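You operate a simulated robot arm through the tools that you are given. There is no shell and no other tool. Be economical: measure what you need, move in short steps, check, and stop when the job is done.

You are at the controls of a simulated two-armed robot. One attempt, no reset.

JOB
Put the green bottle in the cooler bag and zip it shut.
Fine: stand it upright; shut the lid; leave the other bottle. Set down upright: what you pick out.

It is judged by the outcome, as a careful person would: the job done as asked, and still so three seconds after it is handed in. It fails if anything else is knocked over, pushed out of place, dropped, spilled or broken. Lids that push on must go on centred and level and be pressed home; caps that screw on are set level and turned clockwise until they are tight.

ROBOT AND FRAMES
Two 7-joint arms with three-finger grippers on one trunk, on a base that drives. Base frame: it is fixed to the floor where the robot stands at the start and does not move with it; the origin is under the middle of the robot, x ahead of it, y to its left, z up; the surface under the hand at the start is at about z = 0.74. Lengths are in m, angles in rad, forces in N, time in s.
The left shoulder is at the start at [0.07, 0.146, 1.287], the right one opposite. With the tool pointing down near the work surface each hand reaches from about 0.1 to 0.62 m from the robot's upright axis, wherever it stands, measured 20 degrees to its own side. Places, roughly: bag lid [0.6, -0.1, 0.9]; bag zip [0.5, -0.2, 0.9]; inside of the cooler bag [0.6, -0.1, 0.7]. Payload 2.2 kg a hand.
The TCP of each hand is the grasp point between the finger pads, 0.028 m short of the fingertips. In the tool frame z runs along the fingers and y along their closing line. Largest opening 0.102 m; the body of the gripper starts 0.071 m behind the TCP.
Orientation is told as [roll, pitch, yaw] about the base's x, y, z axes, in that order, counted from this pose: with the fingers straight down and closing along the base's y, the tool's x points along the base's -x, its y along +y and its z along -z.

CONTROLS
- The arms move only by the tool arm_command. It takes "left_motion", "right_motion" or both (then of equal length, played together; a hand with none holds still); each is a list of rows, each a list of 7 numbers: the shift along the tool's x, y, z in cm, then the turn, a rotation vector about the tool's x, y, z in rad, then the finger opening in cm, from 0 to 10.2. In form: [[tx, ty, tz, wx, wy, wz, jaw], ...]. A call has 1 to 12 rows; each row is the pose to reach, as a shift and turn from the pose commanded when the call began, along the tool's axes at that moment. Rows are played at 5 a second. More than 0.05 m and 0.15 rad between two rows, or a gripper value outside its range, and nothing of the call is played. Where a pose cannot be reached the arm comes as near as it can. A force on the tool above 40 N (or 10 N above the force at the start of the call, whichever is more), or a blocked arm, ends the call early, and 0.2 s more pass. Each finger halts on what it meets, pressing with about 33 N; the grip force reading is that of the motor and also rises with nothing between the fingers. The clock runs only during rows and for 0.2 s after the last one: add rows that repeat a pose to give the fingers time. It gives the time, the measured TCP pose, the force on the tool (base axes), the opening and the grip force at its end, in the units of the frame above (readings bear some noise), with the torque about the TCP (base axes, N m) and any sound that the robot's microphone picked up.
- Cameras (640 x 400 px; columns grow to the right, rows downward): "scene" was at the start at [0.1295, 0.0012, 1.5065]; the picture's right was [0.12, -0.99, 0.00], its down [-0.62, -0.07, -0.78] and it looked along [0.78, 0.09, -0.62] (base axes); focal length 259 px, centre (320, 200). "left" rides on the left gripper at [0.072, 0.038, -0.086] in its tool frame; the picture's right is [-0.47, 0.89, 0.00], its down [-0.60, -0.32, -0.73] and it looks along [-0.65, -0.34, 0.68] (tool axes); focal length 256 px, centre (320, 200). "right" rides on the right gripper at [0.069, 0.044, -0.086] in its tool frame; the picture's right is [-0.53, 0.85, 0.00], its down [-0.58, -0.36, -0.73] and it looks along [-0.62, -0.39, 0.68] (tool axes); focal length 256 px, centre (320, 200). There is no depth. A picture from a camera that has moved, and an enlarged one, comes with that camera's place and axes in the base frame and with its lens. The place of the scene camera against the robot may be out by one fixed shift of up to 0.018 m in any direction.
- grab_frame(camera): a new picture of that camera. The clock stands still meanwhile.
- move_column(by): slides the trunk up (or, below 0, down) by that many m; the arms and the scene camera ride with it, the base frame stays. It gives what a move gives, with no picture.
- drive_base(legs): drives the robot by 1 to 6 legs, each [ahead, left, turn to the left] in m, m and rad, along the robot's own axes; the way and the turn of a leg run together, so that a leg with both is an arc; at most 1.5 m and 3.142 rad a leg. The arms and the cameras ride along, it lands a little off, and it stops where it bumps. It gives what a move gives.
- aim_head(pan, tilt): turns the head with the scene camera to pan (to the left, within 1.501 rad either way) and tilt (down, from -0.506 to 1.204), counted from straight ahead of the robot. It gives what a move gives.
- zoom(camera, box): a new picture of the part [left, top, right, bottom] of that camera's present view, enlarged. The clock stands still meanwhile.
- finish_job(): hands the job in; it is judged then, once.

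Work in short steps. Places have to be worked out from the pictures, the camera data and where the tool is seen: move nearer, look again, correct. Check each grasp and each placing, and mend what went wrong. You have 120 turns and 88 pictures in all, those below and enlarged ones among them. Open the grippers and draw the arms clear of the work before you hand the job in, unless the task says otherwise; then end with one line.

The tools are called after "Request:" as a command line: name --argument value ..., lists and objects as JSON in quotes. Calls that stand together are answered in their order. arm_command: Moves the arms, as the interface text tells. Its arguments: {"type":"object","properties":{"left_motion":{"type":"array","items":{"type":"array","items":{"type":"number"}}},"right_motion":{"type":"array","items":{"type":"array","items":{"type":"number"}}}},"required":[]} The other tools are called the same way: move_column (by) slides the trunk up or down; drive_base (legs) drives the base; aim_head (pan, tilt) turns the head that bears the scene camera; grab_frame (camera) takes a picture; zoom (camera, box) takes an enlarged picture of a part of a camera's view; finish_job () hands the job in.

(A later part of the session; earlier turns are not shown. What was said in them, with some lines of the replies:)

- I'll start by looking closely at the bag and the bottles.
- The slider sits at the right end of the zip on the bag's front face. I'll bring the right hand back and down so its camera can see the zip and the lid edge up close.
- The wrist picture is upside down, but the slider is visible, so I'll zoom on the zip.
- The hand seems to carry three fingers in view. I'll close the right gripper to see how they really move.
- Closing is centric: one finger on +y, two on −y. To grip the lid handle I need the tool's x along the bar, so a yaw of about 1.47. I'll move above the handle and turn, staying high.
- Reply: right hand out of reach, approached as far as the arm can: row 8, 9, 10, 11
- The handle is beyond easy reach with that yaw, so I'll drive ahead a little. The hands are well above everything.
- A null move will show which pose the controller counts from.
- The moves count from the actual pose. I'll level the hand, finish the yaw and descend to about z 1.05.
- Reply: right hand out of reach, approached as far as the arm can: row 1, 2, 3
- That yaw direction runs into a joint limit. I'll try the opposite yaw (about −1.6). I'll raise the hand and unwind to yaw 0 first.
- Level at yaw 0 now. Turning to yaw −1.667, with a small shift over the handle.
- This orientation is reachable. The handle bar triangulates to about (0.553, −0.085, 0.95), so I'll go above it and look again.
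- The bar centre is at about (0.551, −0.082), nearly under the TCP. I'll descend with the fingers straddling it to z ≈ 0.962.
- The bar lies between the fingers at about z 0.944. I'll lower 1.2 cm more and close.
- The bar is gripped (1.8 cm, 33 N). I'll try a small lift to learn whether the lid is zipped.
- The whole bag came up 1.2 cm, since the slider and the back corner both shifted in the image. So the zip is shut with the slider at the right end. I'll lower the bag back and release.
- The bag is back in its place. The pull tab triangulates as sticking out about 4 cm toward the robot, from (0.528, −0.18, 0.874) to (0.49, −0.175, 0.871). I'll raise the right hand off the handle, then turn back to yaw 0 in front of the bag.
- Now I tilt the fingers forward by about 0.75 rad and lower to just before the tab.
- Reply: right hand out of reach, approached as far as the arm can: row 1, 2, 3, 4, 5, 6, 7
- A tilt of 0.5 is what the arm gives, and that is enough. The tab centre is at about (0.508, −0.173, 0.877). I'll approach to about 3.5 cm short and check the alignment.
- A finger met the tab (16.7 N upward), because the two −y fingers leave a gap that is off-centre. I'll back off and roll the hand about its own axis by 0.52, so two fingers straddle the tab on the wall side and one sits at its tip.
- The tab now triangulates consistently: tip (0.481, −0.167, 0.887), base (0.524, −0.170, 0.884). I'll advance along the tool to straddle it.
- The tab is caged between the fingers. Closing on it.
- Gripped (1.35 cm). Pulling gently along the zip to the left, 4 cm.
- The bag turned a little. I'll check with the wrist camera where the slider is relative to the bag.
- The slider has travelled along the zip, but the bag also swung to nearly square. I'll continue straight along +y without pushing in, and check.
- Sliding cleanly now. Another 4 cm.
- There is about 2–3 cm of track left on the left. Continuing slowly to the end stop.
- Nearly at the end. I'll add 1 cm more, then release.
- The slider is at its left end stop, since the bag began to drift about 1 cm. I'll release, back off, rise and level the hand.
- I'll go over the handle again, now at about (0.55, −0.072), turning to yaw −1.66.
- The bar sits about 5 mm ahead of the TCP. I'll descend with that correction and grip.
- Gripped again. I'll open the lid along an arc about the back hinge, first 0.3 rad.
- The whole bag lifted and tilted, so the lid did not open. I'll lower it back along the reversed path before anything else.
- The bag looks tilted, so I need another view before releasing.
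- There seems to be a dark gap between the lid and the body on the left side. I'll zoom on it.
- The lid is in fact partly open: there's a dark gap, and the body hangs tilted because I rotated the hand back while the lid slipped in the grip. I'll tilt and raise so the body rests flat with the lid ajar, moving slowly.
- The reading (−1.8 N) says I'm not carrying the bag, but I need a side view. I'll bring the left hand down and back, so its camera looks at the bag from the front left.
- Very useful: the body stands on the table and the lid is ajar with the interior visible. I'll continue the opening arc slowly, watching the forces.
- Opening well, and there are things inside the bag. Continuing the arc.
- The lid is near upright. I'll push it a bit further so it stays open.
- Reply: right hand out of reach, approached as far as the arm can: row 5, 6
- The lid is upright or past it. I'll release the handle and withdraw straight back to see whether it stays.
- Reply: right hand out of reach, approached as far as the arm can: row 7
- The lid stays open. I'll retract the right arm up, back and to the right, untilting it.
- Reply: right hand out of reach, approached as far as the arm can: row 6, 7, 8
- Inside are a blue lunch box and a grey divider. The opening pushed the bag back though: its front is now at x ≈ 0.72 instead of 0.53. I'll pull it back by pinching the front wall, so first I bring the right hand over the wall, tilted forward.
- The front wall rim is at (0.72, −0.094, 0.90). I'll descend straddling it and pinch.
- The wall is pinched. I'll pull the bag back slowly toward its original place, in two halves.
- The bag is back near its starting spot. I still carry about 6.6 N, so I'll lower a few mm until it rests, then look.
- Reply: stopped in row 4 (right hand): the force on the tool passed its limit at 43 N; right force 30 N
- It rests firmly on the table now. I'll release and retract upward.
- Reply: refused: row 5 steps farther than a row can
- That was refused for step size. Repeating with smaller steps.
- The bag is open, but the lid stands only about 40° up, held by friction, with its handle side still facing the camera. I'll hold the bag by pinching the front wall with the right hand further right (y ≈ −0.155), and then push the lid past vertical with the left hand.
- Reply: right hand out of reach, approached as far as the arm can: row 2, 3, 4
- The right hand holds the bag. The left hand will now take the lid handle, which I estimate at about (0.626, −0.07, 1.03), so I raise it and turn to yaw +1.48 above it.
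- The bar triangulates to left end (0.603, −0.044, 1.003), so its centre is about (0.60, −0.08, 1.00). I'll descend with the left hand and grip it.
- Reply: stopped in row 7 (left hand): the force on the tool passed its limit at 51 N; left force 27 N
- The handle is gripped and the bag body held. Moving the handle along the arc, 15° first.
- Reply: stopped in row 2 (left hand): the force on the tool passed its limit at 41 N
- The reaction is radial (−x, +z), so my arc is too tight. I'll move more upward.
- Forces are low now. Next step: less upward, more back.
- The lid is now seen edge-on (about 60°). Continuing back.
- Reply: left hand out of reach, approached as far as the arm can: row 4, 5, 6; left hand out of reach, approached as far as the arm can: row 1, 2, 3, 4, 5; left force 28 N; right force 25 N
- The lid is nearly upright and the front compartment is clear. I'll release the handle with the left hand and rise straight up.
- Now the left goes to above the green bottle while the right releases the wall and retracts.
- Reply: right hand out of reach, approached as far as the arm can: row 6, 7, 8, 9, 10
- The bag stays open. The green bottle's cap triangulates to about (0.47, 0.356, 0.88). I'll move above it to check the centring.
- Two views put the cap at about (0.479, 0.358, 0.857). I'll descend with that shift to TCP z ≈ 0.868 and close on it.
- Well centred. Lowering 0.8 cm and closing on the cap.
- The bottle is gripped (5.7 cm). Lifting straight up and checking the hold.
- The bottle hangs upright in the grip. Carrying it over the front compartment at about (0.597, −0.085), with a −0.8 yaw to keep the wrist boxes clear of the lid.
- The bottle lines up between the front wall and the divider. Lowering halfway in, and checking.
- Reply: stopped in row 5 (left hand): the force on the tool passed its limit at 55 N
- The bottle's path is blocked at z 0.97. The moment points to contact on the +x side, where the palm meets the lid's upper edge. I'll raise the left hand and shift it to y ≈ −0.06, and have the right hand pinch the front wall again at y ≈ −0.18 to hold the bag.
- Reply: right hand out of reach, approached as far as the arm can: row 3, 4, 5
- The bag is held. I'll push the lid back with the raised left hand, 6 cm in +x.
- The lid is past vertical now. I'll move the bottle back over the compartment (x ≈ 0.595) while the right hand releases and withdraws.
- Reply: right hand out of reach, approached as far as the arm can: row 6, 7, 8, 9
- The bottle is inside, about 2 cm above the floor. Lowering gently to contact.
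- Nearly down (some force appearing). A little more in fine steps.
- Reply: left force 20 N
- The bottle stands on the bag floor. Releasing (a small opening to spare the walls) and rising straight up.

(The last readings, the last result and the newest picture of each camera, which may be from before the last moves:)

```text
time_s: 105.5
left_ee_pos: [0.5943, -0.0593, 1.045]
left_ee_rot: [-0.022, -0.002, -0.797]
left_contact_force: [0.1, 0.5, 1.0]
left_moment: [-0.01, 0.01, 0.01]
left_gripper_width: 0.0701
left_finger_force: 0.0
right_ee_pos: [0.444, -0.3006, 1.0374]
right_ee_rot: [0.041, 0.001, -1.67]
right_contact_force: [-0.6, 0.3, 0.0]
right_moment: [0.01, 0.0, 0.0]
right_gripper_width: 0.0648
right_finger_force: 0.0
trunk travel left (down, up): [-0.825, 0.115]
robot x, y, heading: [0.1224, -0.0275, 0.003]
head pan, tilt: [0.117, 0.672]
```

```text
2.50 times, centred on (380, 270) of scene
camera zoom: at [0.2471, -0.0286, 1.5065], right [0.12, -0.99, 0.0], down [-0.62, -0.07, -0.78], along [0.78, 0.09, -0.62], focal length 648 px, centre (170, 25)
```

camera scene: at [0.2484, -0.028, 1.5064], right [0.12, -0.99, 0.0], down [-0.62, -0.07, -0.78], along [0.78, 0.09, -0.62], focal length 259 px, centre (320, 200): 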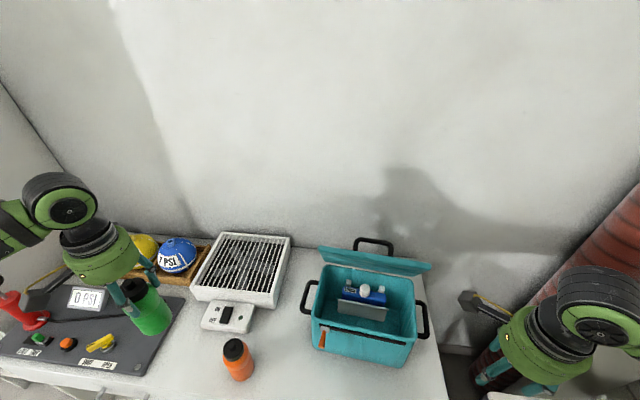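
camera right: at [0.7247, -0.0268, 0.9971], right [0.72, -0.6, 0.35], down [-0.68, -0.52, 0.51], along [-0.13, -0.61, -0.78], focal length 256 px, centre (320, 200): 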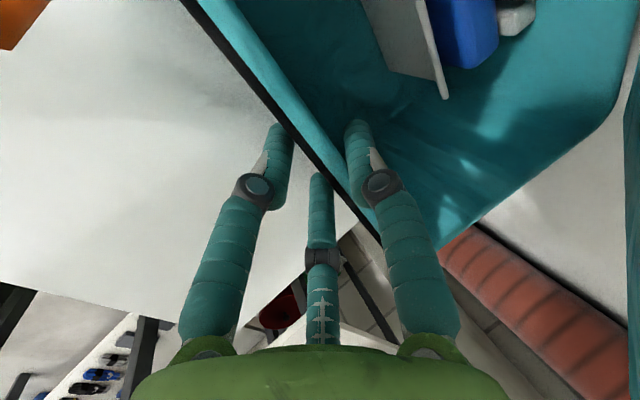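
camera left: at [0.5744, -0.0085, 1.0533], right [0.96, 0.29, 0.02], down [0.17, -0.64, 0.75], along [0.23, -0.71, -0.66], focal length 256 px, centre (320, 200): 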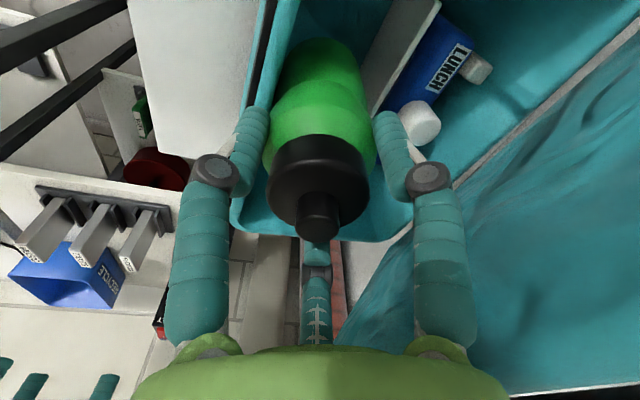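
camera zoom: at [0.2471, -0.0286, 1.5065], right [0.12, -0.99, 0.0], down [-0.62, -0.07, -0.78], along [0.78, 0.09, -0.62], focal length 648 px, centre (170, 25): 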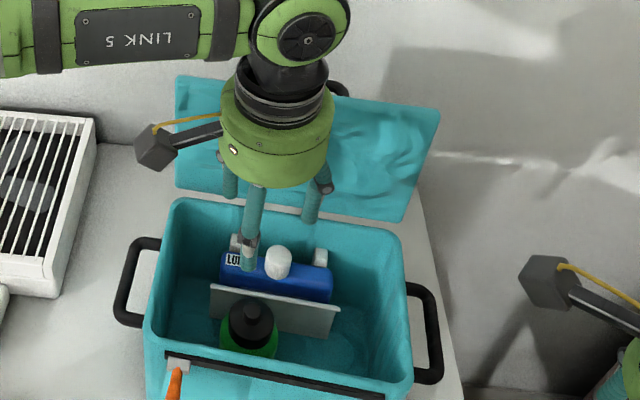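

The bottle stands upright in the bag. To close the lid from behind I need more reach, so I'll raise the left hand, close its fingers, and drive 0.1 m ahead.

Request:
arm_command --left_motion '[[0, 0, -4, 0, 0, 0, 5], [0, 0, -8, 0, 0, 0, 2], [0, 0, -12, 0, 0, 0, 0], [0, 0, -13, 0, 0, 0, 0]]'

Request:
drive_base --legs '[[0.1, 0, 0]]'

```text
time_s: 106.5
left_ee_pos: [0.5973, -0.0558, 1.1758]
left_ee_rot: [-0.021, -0.003, -0.797]
left_contact_force: [0.0, -0.5, -0.4]
left_moment: [-0.01, 0.0, -0.01]
left_gripper_width: 0.0021
left_finger_force: 31.1
right_ee_pos: [0.444, -0.3015, 1.0378]
right_ee_rot: [0.04, 0.0, -1.67]
right_contact_force: [0.1, -0.4, -0.1]
right_moment: [0.01, 0.02, 0.02]
right_gripper_width: 0.0648
right_finger_force: 0.1
trunk travel left (down, up): [-0.825, 0.115]
robot x, y, heading: [0.1207, -0.0278, 0.003]
head pan, tilt: [0.117, 0.672]
```

```text
time_s: 107.5
left_ee_pos: [0.6302, -0.0554, 1.1729]
left_ee_rot: [-0.022, 0.0, -0.8]
left_contact_force: [0.9, 0.7, 0.2]
left_moment: [0.01, 0.09, -0.01]
left_gripper_width: 0.0019
left_finger_force: 31.2
right_ee_pos: [0.4761, -0.3026, 1.0361]
right_ee_rot: [0.039, -0.003, -1.67]
right_contact_force: [0.5, 0.2, -0.2]
right_moment: [0.02, 0.02, -0.01]
right_gripper_width: 0.0651
right_finger_force: 0.1
trunk travel left (down, up): [-0.825, 0.115]
robot x, y, heading: [0.1505, -0.027, 0.004]
head pan, tilt: [0.117, 0.672]
stopped in leg 1: the robot was blocked; the commanded pose is now the measured one
```

The base stopped after 3 cm, which should suffice with a tilted hand. The right hand takes hold of the front wall again, while the left reaches over behind the lid, fingers closed and tilted forward 0.5.

Request:
arm_command --left_motion '[[0, 0, 0, -0.06, -0.058, 0, 0], [-0.6, 1.1, 0, -0.12, -0.117, 0, 0], [-1.2, 2.3, 0, -0.18, -0.175, 0, 0], [-1.8, 3.4, 0, -0.24, -0.233, 0, 0], [-2.5, 4.6, 0, -0.3, -0.29, 0, 0], [-3.1, 5.7, 0, -0.36, -0.35, 0, 0], [-3.7, 6.8, 0.5, -0.36, -0.35, 0, 0], [-4.4, 8, 1, -0.36, -0.35, 0, 0], [-5, 9.2, 2, -0.36, -0.35, 0, 0], [-5.6, 10.3, 3, -0.36, -0.35, 0, 0], [-6.2, 11.4, 4, -0.36, -0.35, 0, 0], [-6.2, 11.4, 4, -0.36, -0.35, 0, 0]]' --right_motion '[[2, -2, 0, -0.1, 0, 0, 6.5], [4.5, -2.1, 0.7, -0.2, 0, 0, 6.5], [7, -2.1, 1.4, -0.3, 0, 0, 6.5], [9.5, -2.1, 2.1, -0.4, 0, 0, 6.5], [11.9, -2.1, 2.6, -0.4, 0, 0, 6.5], [11.9, -0.7, 6.3, -0.4, 0, 0, 6.5], [11.9, 0.7, 10, -0.4, 0, 0, 6.5], [11.9, 2.2, 13.7, -0.4, 0, 0, 6.5], [11.9, 2.2, 13.7, -0.4, 0, 0, 4], [11.9, 2.2, 13.7, -0.4, 0, 0, 2], [11.9, 2.2, 13.7, -0.4, 0, 0, 0], [11.9, 2.2, 13.7, -0.4, 0, 0, 0]]'

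Request:
grab_frame --camera "scene"

```text
time_s: 110.1
left_ee_pos: [0.7503, -0.0222, 1.1318]
left_ee_rot: [0.354, -0.345, -0.859]
left_contact_force: [-0.5, 0.7, 0.3]
left_moment: [0.01, -0.04, -0.01]
left_gripper_width: 0.0021
left_finger_force: 31.5
right_ee_pos: [0.5112, -0.1855, 0.9034]
right_ee_rot: [0.441, 0.0, -1.669]
right_contact_force: [-1.5, 1.7, 0.2]
right_moment: [0.2, 0.72, 0.58]
right_gripper_width: 0.0291
right_finger_force: 32.9
right hand out of reach, approached as far as the arm can: row 1, 2, 3, 4, 5, 6
trunk travel left (down, up): [-0.825, 0.115]
robot x, y, heading: [0.1461, -0.026, 0.004]
head pan, tilt: [0.117, 0.672]
```

```text
7 pictures are left
camera scene: at [0.2774, -0.0281, 1.5065], right [0.12, -0.99, 0.0], down [-0.62, -0.07, -0.78], along [0.78, 0.09, -0.62], focal length 259 px, centre (320, 200)
```

scene: 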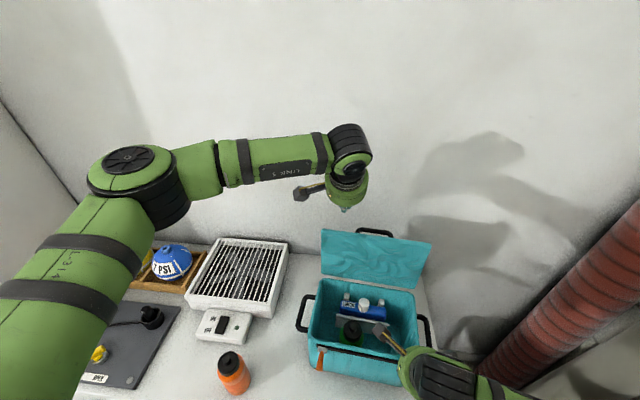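

The lid is open to about 96° and the fingertips are behind its upper edge. I'll go 2 cm further back, lower the fingers behind the edge, then draw the lid forward.

Request:
arm_command --left_motion '[[-0.65, 1.8, 0.96, 0, 0, 0, 0], [0.4, 0.75, 3.7, 0, 0, 0, 0], [1.4, -0.3, 6.4, 0, 0, 0, 0], [2.3, -1.3, 5.7, 0, 0, 0, 0], [3.3, -2.2, 4.9, 0, 0, 0, 0], [4.2, -3.2, 4.2, 0, 0, 0, 0], [5.1, -4.2, 3.5, 0, 0, 0, 0], [6.1, -5.1, 2.7, 0, 0, 0, 0], [7.0, -6.1, 2.0, 0, 0, 0, 0]]'

Request:
zoom --camera "scene" --box '[252, 200, 508, 360]'

```text
time_s: 112.1
left_ee_pos: [0.6785, -0.0144, 1.0706]
left_ee_rot: [0.353, -0.346, -0.86]
left_contact_force: [1.0, 0.5, 0.1]
left_moment: [-0.03, 0.01, -0.04]
left_gripper_width: 0.0022
left_finger_force: 31.5
right_ee_pos: [0.512, -0.1853, 0.9029]
right_ee_rot: [0.443, -0.001, -1.671]
right_contact_force: [-2.0, -0.1, 0.2]
right_moment: [-0.3, 0.82, 0.38]
right_gripper_width: 0.0287
right_finger_force: 32.7
trunk travel left (down, up): [-0.825, 0.115]
robot x, y, heading: [0.146, -0.0312, 0.0]
head pan, tilt: [0.117, 0.672]
```

```text
2.50 times, centred on (380, 280) of scene
camera zoom: at [0.2774, -0.0285, 1.5065], right [0.12, -0.99, 0.0], down [-0.62, -0.07, -0.78], along [0.78, 0.09, -0.62], focal length 648 px, centre (170, 0)
```

zoom: 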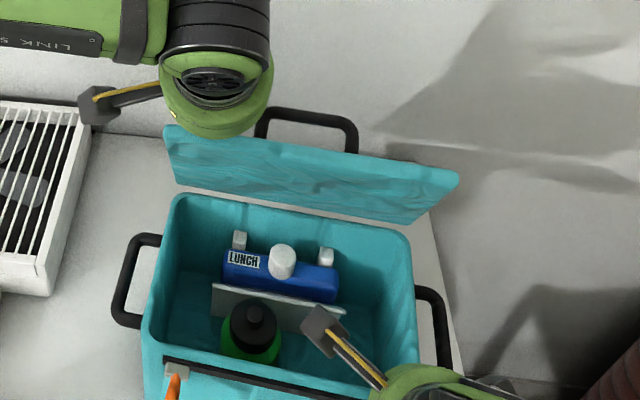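

It works: the lid is coming forward (about 75°). Continuing to about 40°.

Request:
arm_command --left_motion '[[1, -1, -0.4, 0, 0, 0, 0], [1.9, -2, -0.75, 0, 0, 0, 0], [2.9, -3, -1.06, 0, 0, 0, 0], [4, -4.1, -1.1, 0, 0, 0, 0], [5.2, -5.3, -1.2, 0, 0, 0, 0], [6.3, -6.5, -1.24, 0, 0, 0, 0]]'

Request:
arm_command --right_motion '[[0, 0, 0, 0, 0, 0, 4], [0, 0, 0, 0, 0, 0, 6.5], [0, 0, 0, 0, 0, 0, 6.5], [0, -0.6, -3, 0, 0, 0, 6.5], [-0.5, -1.5, -6.5, 0, 0, 0, 6.5], [-3, -2, -10, 0, 0, 0, 6.5], [-6, -2, -12, 0, 0, 0, 6.5], [-9, -2, -14, 0.1, 0, 0, 6.5], [-12, -2, -14, 0.2, 0, 0, 6.5], [-13, -2, -14, 0.3, 0, 0, 6.5]]'

Request:
zoom --camera "scene" --box '[252, 200, 508, 360]'

```text
time_s: 113.5
left_ee_pos: [0.593, -0.0173, 1.0396]
left_ee_rot: [0.353, -0.345, -0.857]
left_contact_force: [-0.2, 0.5, -0.7]
left_moment: [-0.02, 0.01, 0.02]
left_gripper_width: 0.0019
left_finger_force: 31.2
right_ee_pos: [0.5125, -0.1844, 0.9034]
right_ee_rot: [0.441, 0.001, -1.671]
right_contact_force: [-1.2, -1.0, -0.3]
right_moment: [-0.22, 0.86, 0.46]
right_gripper_width: 0.0286
right_finger_force: 33.2
trunk travel left (down, up): [-0.825, 0.115]
robot x, y, heading: [0.1463, -0.0311, 0.002]
head pan, tilt: [0.117, 0.672]
```

```text
time_s: 115.7
left_ee_pos: [0.5928, -0.0163, 1.0404]
left_ee_rot: [0.353, -0.344, -0.858]
left_contact_force: [0.4, 0.8, -0.3]
left_moment: [-0.04, 0.02, -0.02]
left_gripper_width: 0.0022
left_finger_force: 31.5
right_ee_pos: [0.4621, -0.3168, 1.0086]
right_ee_rot: [0.139, 0.001, -1.67]
right_contact_force: [-0.6, -0.2, 0.0]
right_moment: [-0.01, 0.04, -0.01]
right_gripper_width: 0.065
right_finger_force: 0.1
right hand out of reach, approached as far as the arm can: row 5, 6, 7, 8, 9, 10
trunk travel left (down, up): [-0.825, 0.115]
robot x, y, heading: [0.1486, -0.0248, 0.005]
head pan, tilt: [0.117, 0.672]
```

```text
2.50 times, centred on (380, 280) of scene
camera zoom: at [0.2772, -0.0279, 1.5065], right [0.12, -0.99, 0.0], down [-0.62, -0.07, -0.78], along [0.78, 0.09, -0.62], focal length 648 px, centre (170, 0)
```

zoom: 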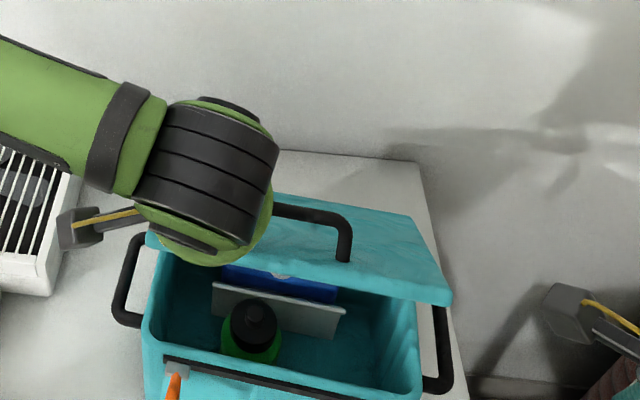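

The lid is at about 35°. Pushing it on down and pressing it closed.

Request:
arm_command --left_motion '[[1.45, -1.5, 0.85, 0, 0, 0, 0], [2.9, -3, 1.7, 0, 0, 0, 0], [3.6, -3.7, 2.3, 0, 0, 0, 0], [4.35, -4.5, 2.9, 0, 0, 0, 0], [4.85, -5, 4.2, 0, 0, 0, 0], [5.35, -5.5, 5.5, 0, 0, 0, 0], [5.75, -5.9, 6.5, 0, 0, 0, 0], [5.75, -5.9, 6.5, 0, 0, 0, 0]]'

```text
time_s: 117.5
left_ee_pos: [0.5508, -0.0176, 0.9472]
left_ee_rot: [0.36, -0.355, -0.858]
left_contact_force: [-1.0, 3.3, 27.1]
left_moment: [0.13, 0.08, 0.05]
left_gripper_width: 0.0018
left_finger_force: 31.3
right_ee_pos: [0.4602, -0.3166, 1.0099]
right_ee_rot: [0.142, 0.0, -1.67]
right_contact_force: [-0.6, -0.4, 0.7]
right_moment: [-0.02, 0.03, 0.01]
right_gripper_width: 0.065
right_finger_force: 0.0
trunk travel left (down, up): [-0.825, 0.115]
robot x, y, heading: [0.1455, -0.0302, 0.002]
head pan, tilt: [0.117, 0.672]
```

The lid is pressed down (27 N on its top). I'll withdraw the left hand up and to the left, back the base off 3 cm, and look.

Request:
arm_command --left_motion '[[-1.1, 1.1, -2.9, 0, 0, 0, 0], [-2.2, 2.3, -5.9, 0, 0, 0, 0], [-3.3, 3.4, -8.8, 0, 0, 0, 0], [0.2, 5.5, -10.4, 0, 0, 0, 0], [3.7, 7.6, -12, 0, 0, 0, 0], [7.2, 9.8, -13.7, 0, 0, 0, 0], [10.7, 11.9, -15.4, 0, 0, 0, 0], [14.2, 14, -17, 0, 0, 0, 0]]'

Request:
drive_base --legs '[[-0.028, 0, 0]]'

Request:
zoom --camera "scene" --box '[252, 220, 508, 380]'

```text
time_s: 119.3
left_ee_pos: [0.5506, 0.1886, 1.0926]
left_ee_rot: [0.349, -0.348, -0.857]
left_contact_force: [-0.3, 0.4, -1.0]
left_moment: [-0.06, -0.03, -0.01]
left_gripper_width: 0.002
left_finger_force: 31.5
left hand out of reach, approached as far as the arm can: row 6, 7, 8
right_ee_pos: [0.4602, -0.3151, 1.0105]
right_ee_rot: [0.141, -0.003, -1.67]
right_contact_force: [-0.9, 0.4, 0.5]
right_moment: [-0.07, -0.04, 0.0]
right_gripper_width: 0.0652
right_finger_force: 0.1
trunk travel left (down, up): [-0.825, 0.115]
robot x, y, heading: [0.1465, -0.0305, 0.001]
head pan, tilt: [0.117, 0.672]
```

```text
time_s: 120.1
left_ee_pos: [0.5314, 0.1858, 1.0898]
left_ee_rot: [0.346, -0.341, -0.855]
left_contact_force: [1.4, 0.1, -0.1]
left_moment: [0.0, 0.05, 0.0]
left_gripper_width: 0.0021
left_finger_force: 31.5
right_ee_pos: [0.4409, -0.3176, 1.0077]
right_ee_rot: [0.134, 0.001, -1.67]
right_contact_force: [1.0, -0.7, -0.1]
right_moment: [-0.01, 0.09, 0.0]
right_gripper_width: 0.065
right_finger_force: 0.1
trunk travel left (down, up): [-0.825, 0.115]
robot x, y, heading: [0.1196, -0.0304, 0.001]
head pan, tilt: [0.117, 0.672]
```

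```text
2.50 times, centred on (380, 300) of scene
camera zoom: at [0.2585, -0.0293, 1.5056], right [0.12, -0.99, 0.0], down [-0.62, -0.07, -0.78], along [0.77, 0.09, -0.63], focal length 648 px, centre (170, -50)
```

zoom: 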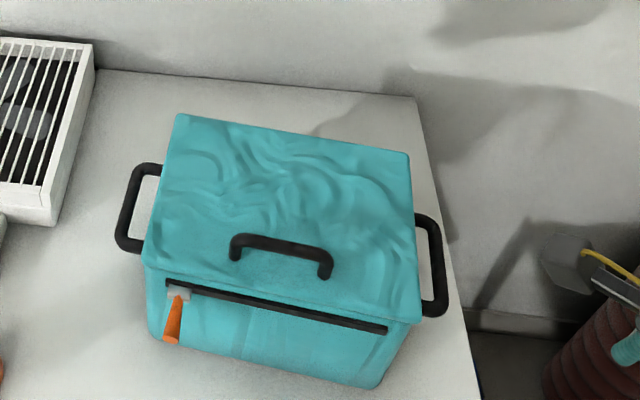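

The lid is flush shut. Now the zip: I bring the right hand round in front of the slider at the left end, first unwinding the yaw.

Request:
arm_command --right_motion '[[3.5, -0.4, -0.4, 0.013, 0.009, -0.128, 5], [7, -0.8, -0.8, 0.026, 0.017, -0.256, 5], [10.5, -1.3, -1.2, 0.04, 0.026, -0.383, 5], [14, -1.7, -1.6, 0.053, 0.034, -0.511, 5], [17.5, -2.1, -2, 0.066, 0.043, -0.639, 5], [21, -2.5, -2.4, 0.079, 0.051, -0.767, 5], [24.5, -2.9, -2.8, 0.093, 0.06, -0.894, 5], [28, -3.4, -3.2, 0.106, 0.068, -1.022, 5], [31.5, -3.8, -3.5, 0.119, 0.077, -1.15, 5]]'

Request:
arm_command --right_motion '[[-0.8, 0.8, 2.5, -0.062, -0.108, 0, 5], [-1.7, 1.5, 5, -0.124, -0.217, 0, 5], [-2.5, 2.3, 7.5, -0.186, -0.325, 0, 5], [-3.4, 3.1, 10, -0.248, -0.434, 0, 5], [-3.4, 3.1, 10, -0.248, -0.434, 0, 5]]'

Request:
grab_frame --camera "right"

```text
time_s: 122.1
left_ee_pos: [0.5256, 0.1881, 1.0931]
left_ee_rot: [0.35, -0.347, -0.857]
left_contact_force: [0.2, 1.1, 0.2]
left_moment: [-0.03, 0.01, -0.01]
left_gripper_width: 0.0021
left_finger_force: 31.3
right_ee_pos: [0.4241, 0.0038, 1.0389]
right_ee_rot: [0.001, -0.007, -0.518]
right_contact_force: [0.4, 0.7, 0.5]
right_moment: [-0.03, 0.01, 0.01]
right_gripper_width: 0.0499
right_finger_force: 0.1
right hand out of reach, approached as far as the arm can: row 1, 2, 3
trunk travel left (down, up): [-0.825, 0.115]
robot x, y, heading: [0.1221, -0.031, 0.004]
head pan, tilt: [0.117, 0.672]
```

```text
time_s: 123.3
left_ee_pos: [0.5254, 0.1863, 1.0931]
left_ee_rot: [0.352, -0.343, -0.857]
left_contact_force: [0.4, 0.5, 0.2]
left_moment: [0.02, -0.04, 0.03]
left_gripper_width: 0.0022
left_finger_force: 31.4
right_ee_pos: [0.4701, 0.0124, 0.9388]
right_ee_rot: [0.269, -0.434, -0.578]
right_contact_force: [0.3, -0.1, -0.6]
right_moment: [0.01, -0.02, 0.0]
right_gripper_width: 0.05
right_finger_force: 0.0
trunk travel left (down, up): [-0.825, 0.115]
robot x, y, heading: [0.1209, -0.0312, 0.002]
head pan, tilt: [0.117, 0.672]
```

```text
3 pictures are left
camera right: at [0.3959, 0.0834, 0.9944], right [0.77, 0.47, 0.43], down [-0.08, -0.6, 0.79], along [0.63, -0.65, -0.43], focal length 256 px, centre (320, 200)
```

right: 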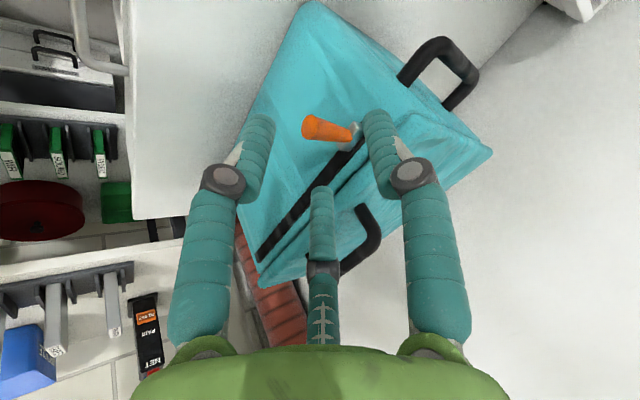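

The tab triangulates to tip (0.494, 0.004) and base (0.538, 0.000) at z ≈ 0.886. I'll use the same offset as the first good grasp, advance, and close.

Request:
arm_command --right_motion '[[-1.4, -0.5, 1, 0, 0, 0, 5], [-1.46, -0.48, 3, 0, 0, 0, 5], [-1.46, -0.48, 4.8, 0, 0, 0, 5], [-1.46, -0.48, 6.2, 0, 0, 0, 5], [-1.46, -0.48, 6.2, 0, 0, 0, 3.5], [-1.46, -0.48, 6.2, 0, 0, 0, 2], [-1.46, -0.48, 6.2, 0, 0, 0, 0.5], [-1.46, -0.48, 6.2, 0, 0, 0, 0.5]]'

```text
time_s: 125.1
left_ee_pos: [0.526, 0.1854, 1.0926]
left_ee_rot: [0.351, -0.344, -0.858]
left_contact_force: [-0.9, -0.5, 0.0]
left_moment: [0.0, -0.02, 0.01]
left_gripper_width: 0.0022
left_finger_force: 30.9
right_ee_pos: [0.5085, -0.003, 0.8893]
right_ee_rot: [0.267, -0.434, -0.577]
right_contact_force: [0.7, -0.7, 0.1]
right_moment: [-0.17, -0.28, 0.45]
right_gripper_width: 0.0212
right_finger_force: 33.1
trunk travel left (down, up): [-0.825, 0.115]
robot x, y, heading: [0.1178, -0.03, -0.002]
head pan, tilt: [0.117, 0.672]
```

Something firm is held (2.1 cm). Pulling 4 cm to the right along the zip and watching the forces.

Request:
arm_command --right_motion '[[-0.43, -0.91, -0.04, 0, 0, 0, 0.5], [-0.86, -1.82, -0.08, 0, 0, 0, 0.5], [-1.29, -2.72, -0.13, 0, 0, 0, 0.5], [-1.72, -3.63, -0.17, 0, 0, 0, 0.5], [-1.72, -3.63, -0.17, 0, 0, 0, 0.5]]'

Request:
grab_frame --camera "right"

```text
time_s: 126.3
left_ee_pos: [0.5255, 0.186, 1.0922]
left_ee_rot: [0.35, -0.345, -0.858]
left_contact_force: [0.1, -0.5, 0.0]
left_moment: [0.01, 0.02, 0.02]
left_gripper_width: 0.002
left_finger_force: 31.8
right_ee_pos: [0.5068, -0.0416, 0.8904]
right_ee_rot: [0.267, -0.436, -0.578]
right_contact_force: [-0.7, -0.4, 1.2]
right_moment: [-0.21, -0.35, 0.4]
right_gripper_width: 0.0198
right_finger_force: 32.5
trunk travel left (down, up): [-0.825, 0.115]
robot x, y, heading: [0.1214, -0.032, 0.003]
head pan, tilt: [0.117, 0.672]
```

```text
2 pictures are left
camera right: at [0.4321, 0.0311, 0.9456], right [0.77, 0.47, 0.43], down [-0.07, -0.6, 0.8], along [0.63, -0.65, -0.43], focal length 256 px, centre (320, 200)
```

right: 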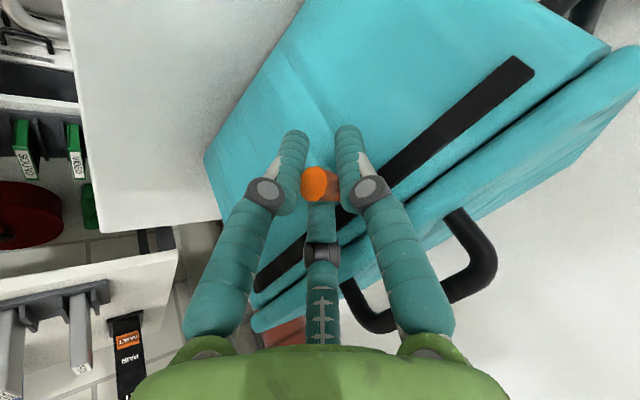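

The slider moves and the track is closing behind it. Continuing 9 cm.

Request:
arm_command --right_motion '[[-0.43, -0.91, -0.04, 0, 0, 0, 0.5], [-0.86, -1.82, -0.08, 0, 0, 0, 0.5], [-1.29, -2.72, -0.13, 0, 0, 0, 0.5], [-1.72, -3.63, -0.17, 0, 0, 0, 0.5], [-2.15, -4.54, -0.21, 0, 0, 0, 0.5], [-2.58, -5.45, -0.25, 0, 0, 0, 0.5], [-3.01, -6.35, -0.29, 0, 0, 0, 0.5], [-3.44, -7.26, -0.33, 0, 0, 0, 0.5], [-3.87, -8.17, -0.38, 0, 0, 0, 0.5]]'

Request:
arm_command --right_motion '[[-0.43, -0.91, -0.04, 0, 0, 0, 0.5], [-0.86, -1.82, -0.08, 0, 0, 0, 0.5], [-1.29, -2.72, -0.13, 0, 0, 0, 0.5], [-1.72, -3.63, -0.17, 0, 0, 0, 0.5], [-1.94, -4.08, -0.19, 0, 0, 0, 0.5], [-1.94, -4.08, -0.19, 0, 0, 0, 0.5]]'

```text
time_s: 128.3
left_ee_pos: [0.5254, 0.185, 1.0927]
left_ee_rot: [0.35, -0.344, -0.858]
left_contact_force: [-0.3, 0.1, 0.2]
left_moment: [0.02, 0.01, 0.0]
left_gripper_width: 0.0022
left_finger_force: 31.0
right_ee_pos: [0.4958, -0.1306, 0.8894]
right_ee_rot: [0.267, -0.435, -0.577]
right_contact_force: [-2.5, 1.2, 1.6]
right_moment: [-0.21, -0.39, 0.36]
right_gripper_width: 0.0189
right_finger_force: 32.6
trunk travel left (down, up): [-0.825, 0.115]
robot x, y, heading: [0.118, -0.0304, -0.001]
head pan, tilt: [0.117, 0.672]
```

```text
time_s: 129.7
left_ee_pos: [0.5255, 0.1857, 1.0931]
left_ee_rot: [0.351, -0.344, -0.857]
left_contact_force: [0.3, 0.4, -0.6]
left_moment: [0.02, -0.03, 0.03]
left_gripper_width: 0.0024
left_finger_force: 31.0
right_ee_pos: [0.4939, -0.1777, 0.8889]
right_ee_rot: [0.267, -0.435, -0.58]
right_contact_force: [0.0, 1.0, -3.3]
right_moment: [-0.13, -0.02, 0.39]
right_gripper_width: 0.0182
right_finger_force: 33.3
trunk travel left (down, up): [-0.825, 0.115]
robot x, y, heading: [0.1231, -0.0297, 0.0]
head pan, tilt: [0.117, 0.672]
```

By calculation the slider is at its end. I'll pull 1 cm more to be sure it seats against the stop, then check.

Request:
arm_command --right_motion '[[-0.2, -0.45, 0, 0, 0, 0, 0.5], [-0.43, -0.91, 0, 0, 0, 0, 0.5], [-0.55, -1.15, 0, 0, 0, 0, 0.5], [-0.55, -1.15, 0, 0, 0, 0, 0.5]]'

Request:
grab_frame --camera "right"

```text
time_s: 130.7
left_ee_pos: [0.5254, 0.1859, 1.0932]
left_ee_rot: [0.35, -0.343, -0.857]
left_contact_force: [-0.7, 0.3, -1.4]
left_moment: [-0.05, -0.04, 0.01]
left_gripper_width: 0.0022
left_finger_force: 31.0
right_ee_pos: [0.4928, -0.1885, 0.8886]
right_ee_rot: [0.266, -0.434, -0.579]
right_contact_force: [-0.1, 1.2, -3.2]
right_moment: [0.08, -0.06, 0.05]
right_gripper_width: 0.0146
right_finger_force: 33.0
trunk travel left (down, up): [-0.825, 0.115]
robot x, y, heading: [0.1197, -0.0324, 0.001]
head pan, tilt: [0.117, 0.672]
```

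```text
1 pictures are left
camera right: at [0.4195, -0.1169, 0.9448], right [0.77, 0.47, 0.43], down [-0.07, -0.6, 0.8], along [0.63, -0.65, -0.43], focal length 256 px, centre (320, 200)
```

right: 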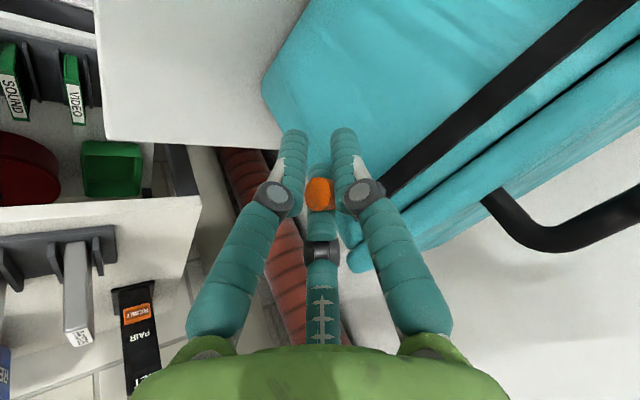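

The picture matches the original shut state: no free track to the right of the slider, and the tab is slipping against the end stop. I'll release and draw both arms clear.

Request:
arm_command --right_motion '[[0, 0, 0, 0, 0, 0, 3], [0, 0, 0, 0, 0, 0, 5], [0, 0, 0, 0, 0, 0, 5], [0, 0, -3, 0, 0, 0, 5], [0, 0, -6, 0, 0, 0, 5], [0, 0, -9, 0, 0, 0, 5], [-2, 1.2, -12.5, 0, 0, 0, 5], [-4, 2.4, -16, 0, 0, 0, 5]]'

Request:
arm_command --left_motion '[[0, 0, -3, 0, 0, 0, 3], [0, 0, -6, 0, 0, 0, 6], [0, 0, -9, 0, 0, 0, 6]]'

Request:
grab_frame --camera "scene"

```text
time_s: 132.5
left_ee_pos: [0.5253, 0.1864, 1.093]
left_ee_rot: [0.351, -0.344, -0.856]
left_contact_force: [0.3, -0.1, -0.3]
left_moment: [-0.01, 0.0, 0.03]
left_gripper_width: 0.0023
left_finger_force: 31.2
right_ee_pos: [0.5099, -0.1714, 1.0399]
right_ee_rot: [0.264, -0.435, -0.579]
right_contact_force: [-0.4, 0.0, 0.9]
right_moment: [-0.03, 0.0, 0.04]
right_gripper_width: 0.0499
right_finger_force: 0.1
right hand out of reach, approached as far as the arm can: row 6, 7, 8
trunk travel left (down, up): [-0.825, 0.115]
robot x, y, heading: [0.1223, -0.0314, 0.004]
head pan, tilt: [0.117, 0.672]
```

```text
time_s: 133.3
left_ee_pos: [0.5089, 0.1877, 1.1829]
left_ee_rot: [0.35, -0.345, -0.856]
left_contact_force: [-0.4, -0.1, -0.8]
left_moment: [-0.01, -0.04, 0.03]
left_gripper_width: 0.06
left_finger_force: 0.0
left hand out of reach, approached as far as the arm can: row 1, 2, 3
right_ee_pos: [0.5102, -0.1717, 1.0398]
right_ee_rot: [0.268, -0.433, -0.577]
right_contact_force: [-0.5, -0.2, -0.7]
right_moment: [0.0, 0.01, -0.01]
right_gripper_width: 0.05
right_finger_force: 0.1
trunk travel left (down, up): [-0.825, 0.115]
robot x, y, heading: [0.1209, -0.0315, 0.003]
head pan, tilt: [0.117, 0.672]
```

```text
0 pictures are left
camera scene: at [0.2491, -0.0289, 1.5066], right [0.12, -0.99, 0.0], down [-0.62, -0.07, -0.78], along [0.78, 0.09, -0.62], focal length 259 px, centre (320, 200)
```

scene: 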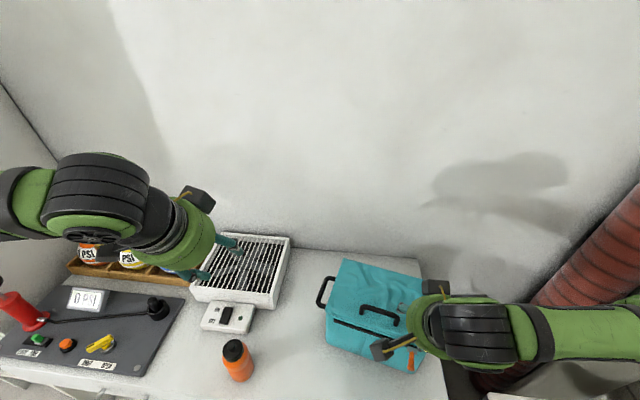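

The bag is shut with the pull at the right end, and everything else is undisturbed. I'll lift the right hand further clear and back the robot off.

Request:
arm_command --right_motion '[[-1.6, 0.9, -3.5, 0, 0, 0, 5], [-3.3, 1.9, -7, 0, 0, 0, 5]]'

Request:
drive_base --legs '[[-0.12, 0, 0]]'

```text
time_s: 133.9
left_ee_pos: [0.509, 0.187, 1.183]
left_ee_rot: [0.349, -0.343, -0.856]
left_contact_force: [-0.3, 0.8, 0.0]
left_moment: [-0.01, 0.0, 0.0]
left_gripper_width: 0.0599
left_finger_force: 0.0
right_ee_pos: [0.5154, -0.1659, 1.1208]
right_ee_rot: [0.266, -0.437, -0.577]
right_contact_force: [0.2, 0.1, -0.2]
right_moment: [-0.01, -0.01, -0.02]
right_gripper_width: 0.0499
right_finger_force: 0.0
right hand out of reach, approached as far as the arm can: row 1, 2
trunk travel left (down, up): [-0.825, 0.115]
robot x, y, heading: [0.1213, -0.0278, 0.003]
head pan, tilt: [0.117, 0.672]
```

```text
time_s: 135.1
left_ee_pos: [0.3961, 0.1865, 1.1824]
left_ee_rot: [0.347, -0.343, -0.857]
left_contact_force: [0.7, -0.3, -0.5]
left_moment: [0.0, 0.03, 0.03]
left_gripper_width: 0.06
left_finger_force: 0.1
right_ee_pos: [0.4012, -0.1666, 1.1196]
right_ee_rot: [0.266, -0.433, -0.581]
right_contact_force: [-0.2, 0.0, 0.2]
right_moment: [-0.02, -0.01, 0.01]
right_gripper_width: 0.0503
right_finger_force: 0.0
trunk travel left (down, up): [-0.825, 0.115]
robot x, y, heading: [0.0046, -0.0321, -0.001]
head pan, tilt: [0.117, 0.672]
```

Both hands are open and clear of the bag, so I'm handing the job in.

Request:
finish_job

```text
The job is handed in.
```

The green bottle is standing upright in the cooler bag, with the lid shut and the zip pulled to its closed end. The orange bottle was left where it was. While I was opening the lid the bag slid back about 19 cm; I pulled it back to roughly its starting place, about 1 cm to the right of where it began and turned slightly.
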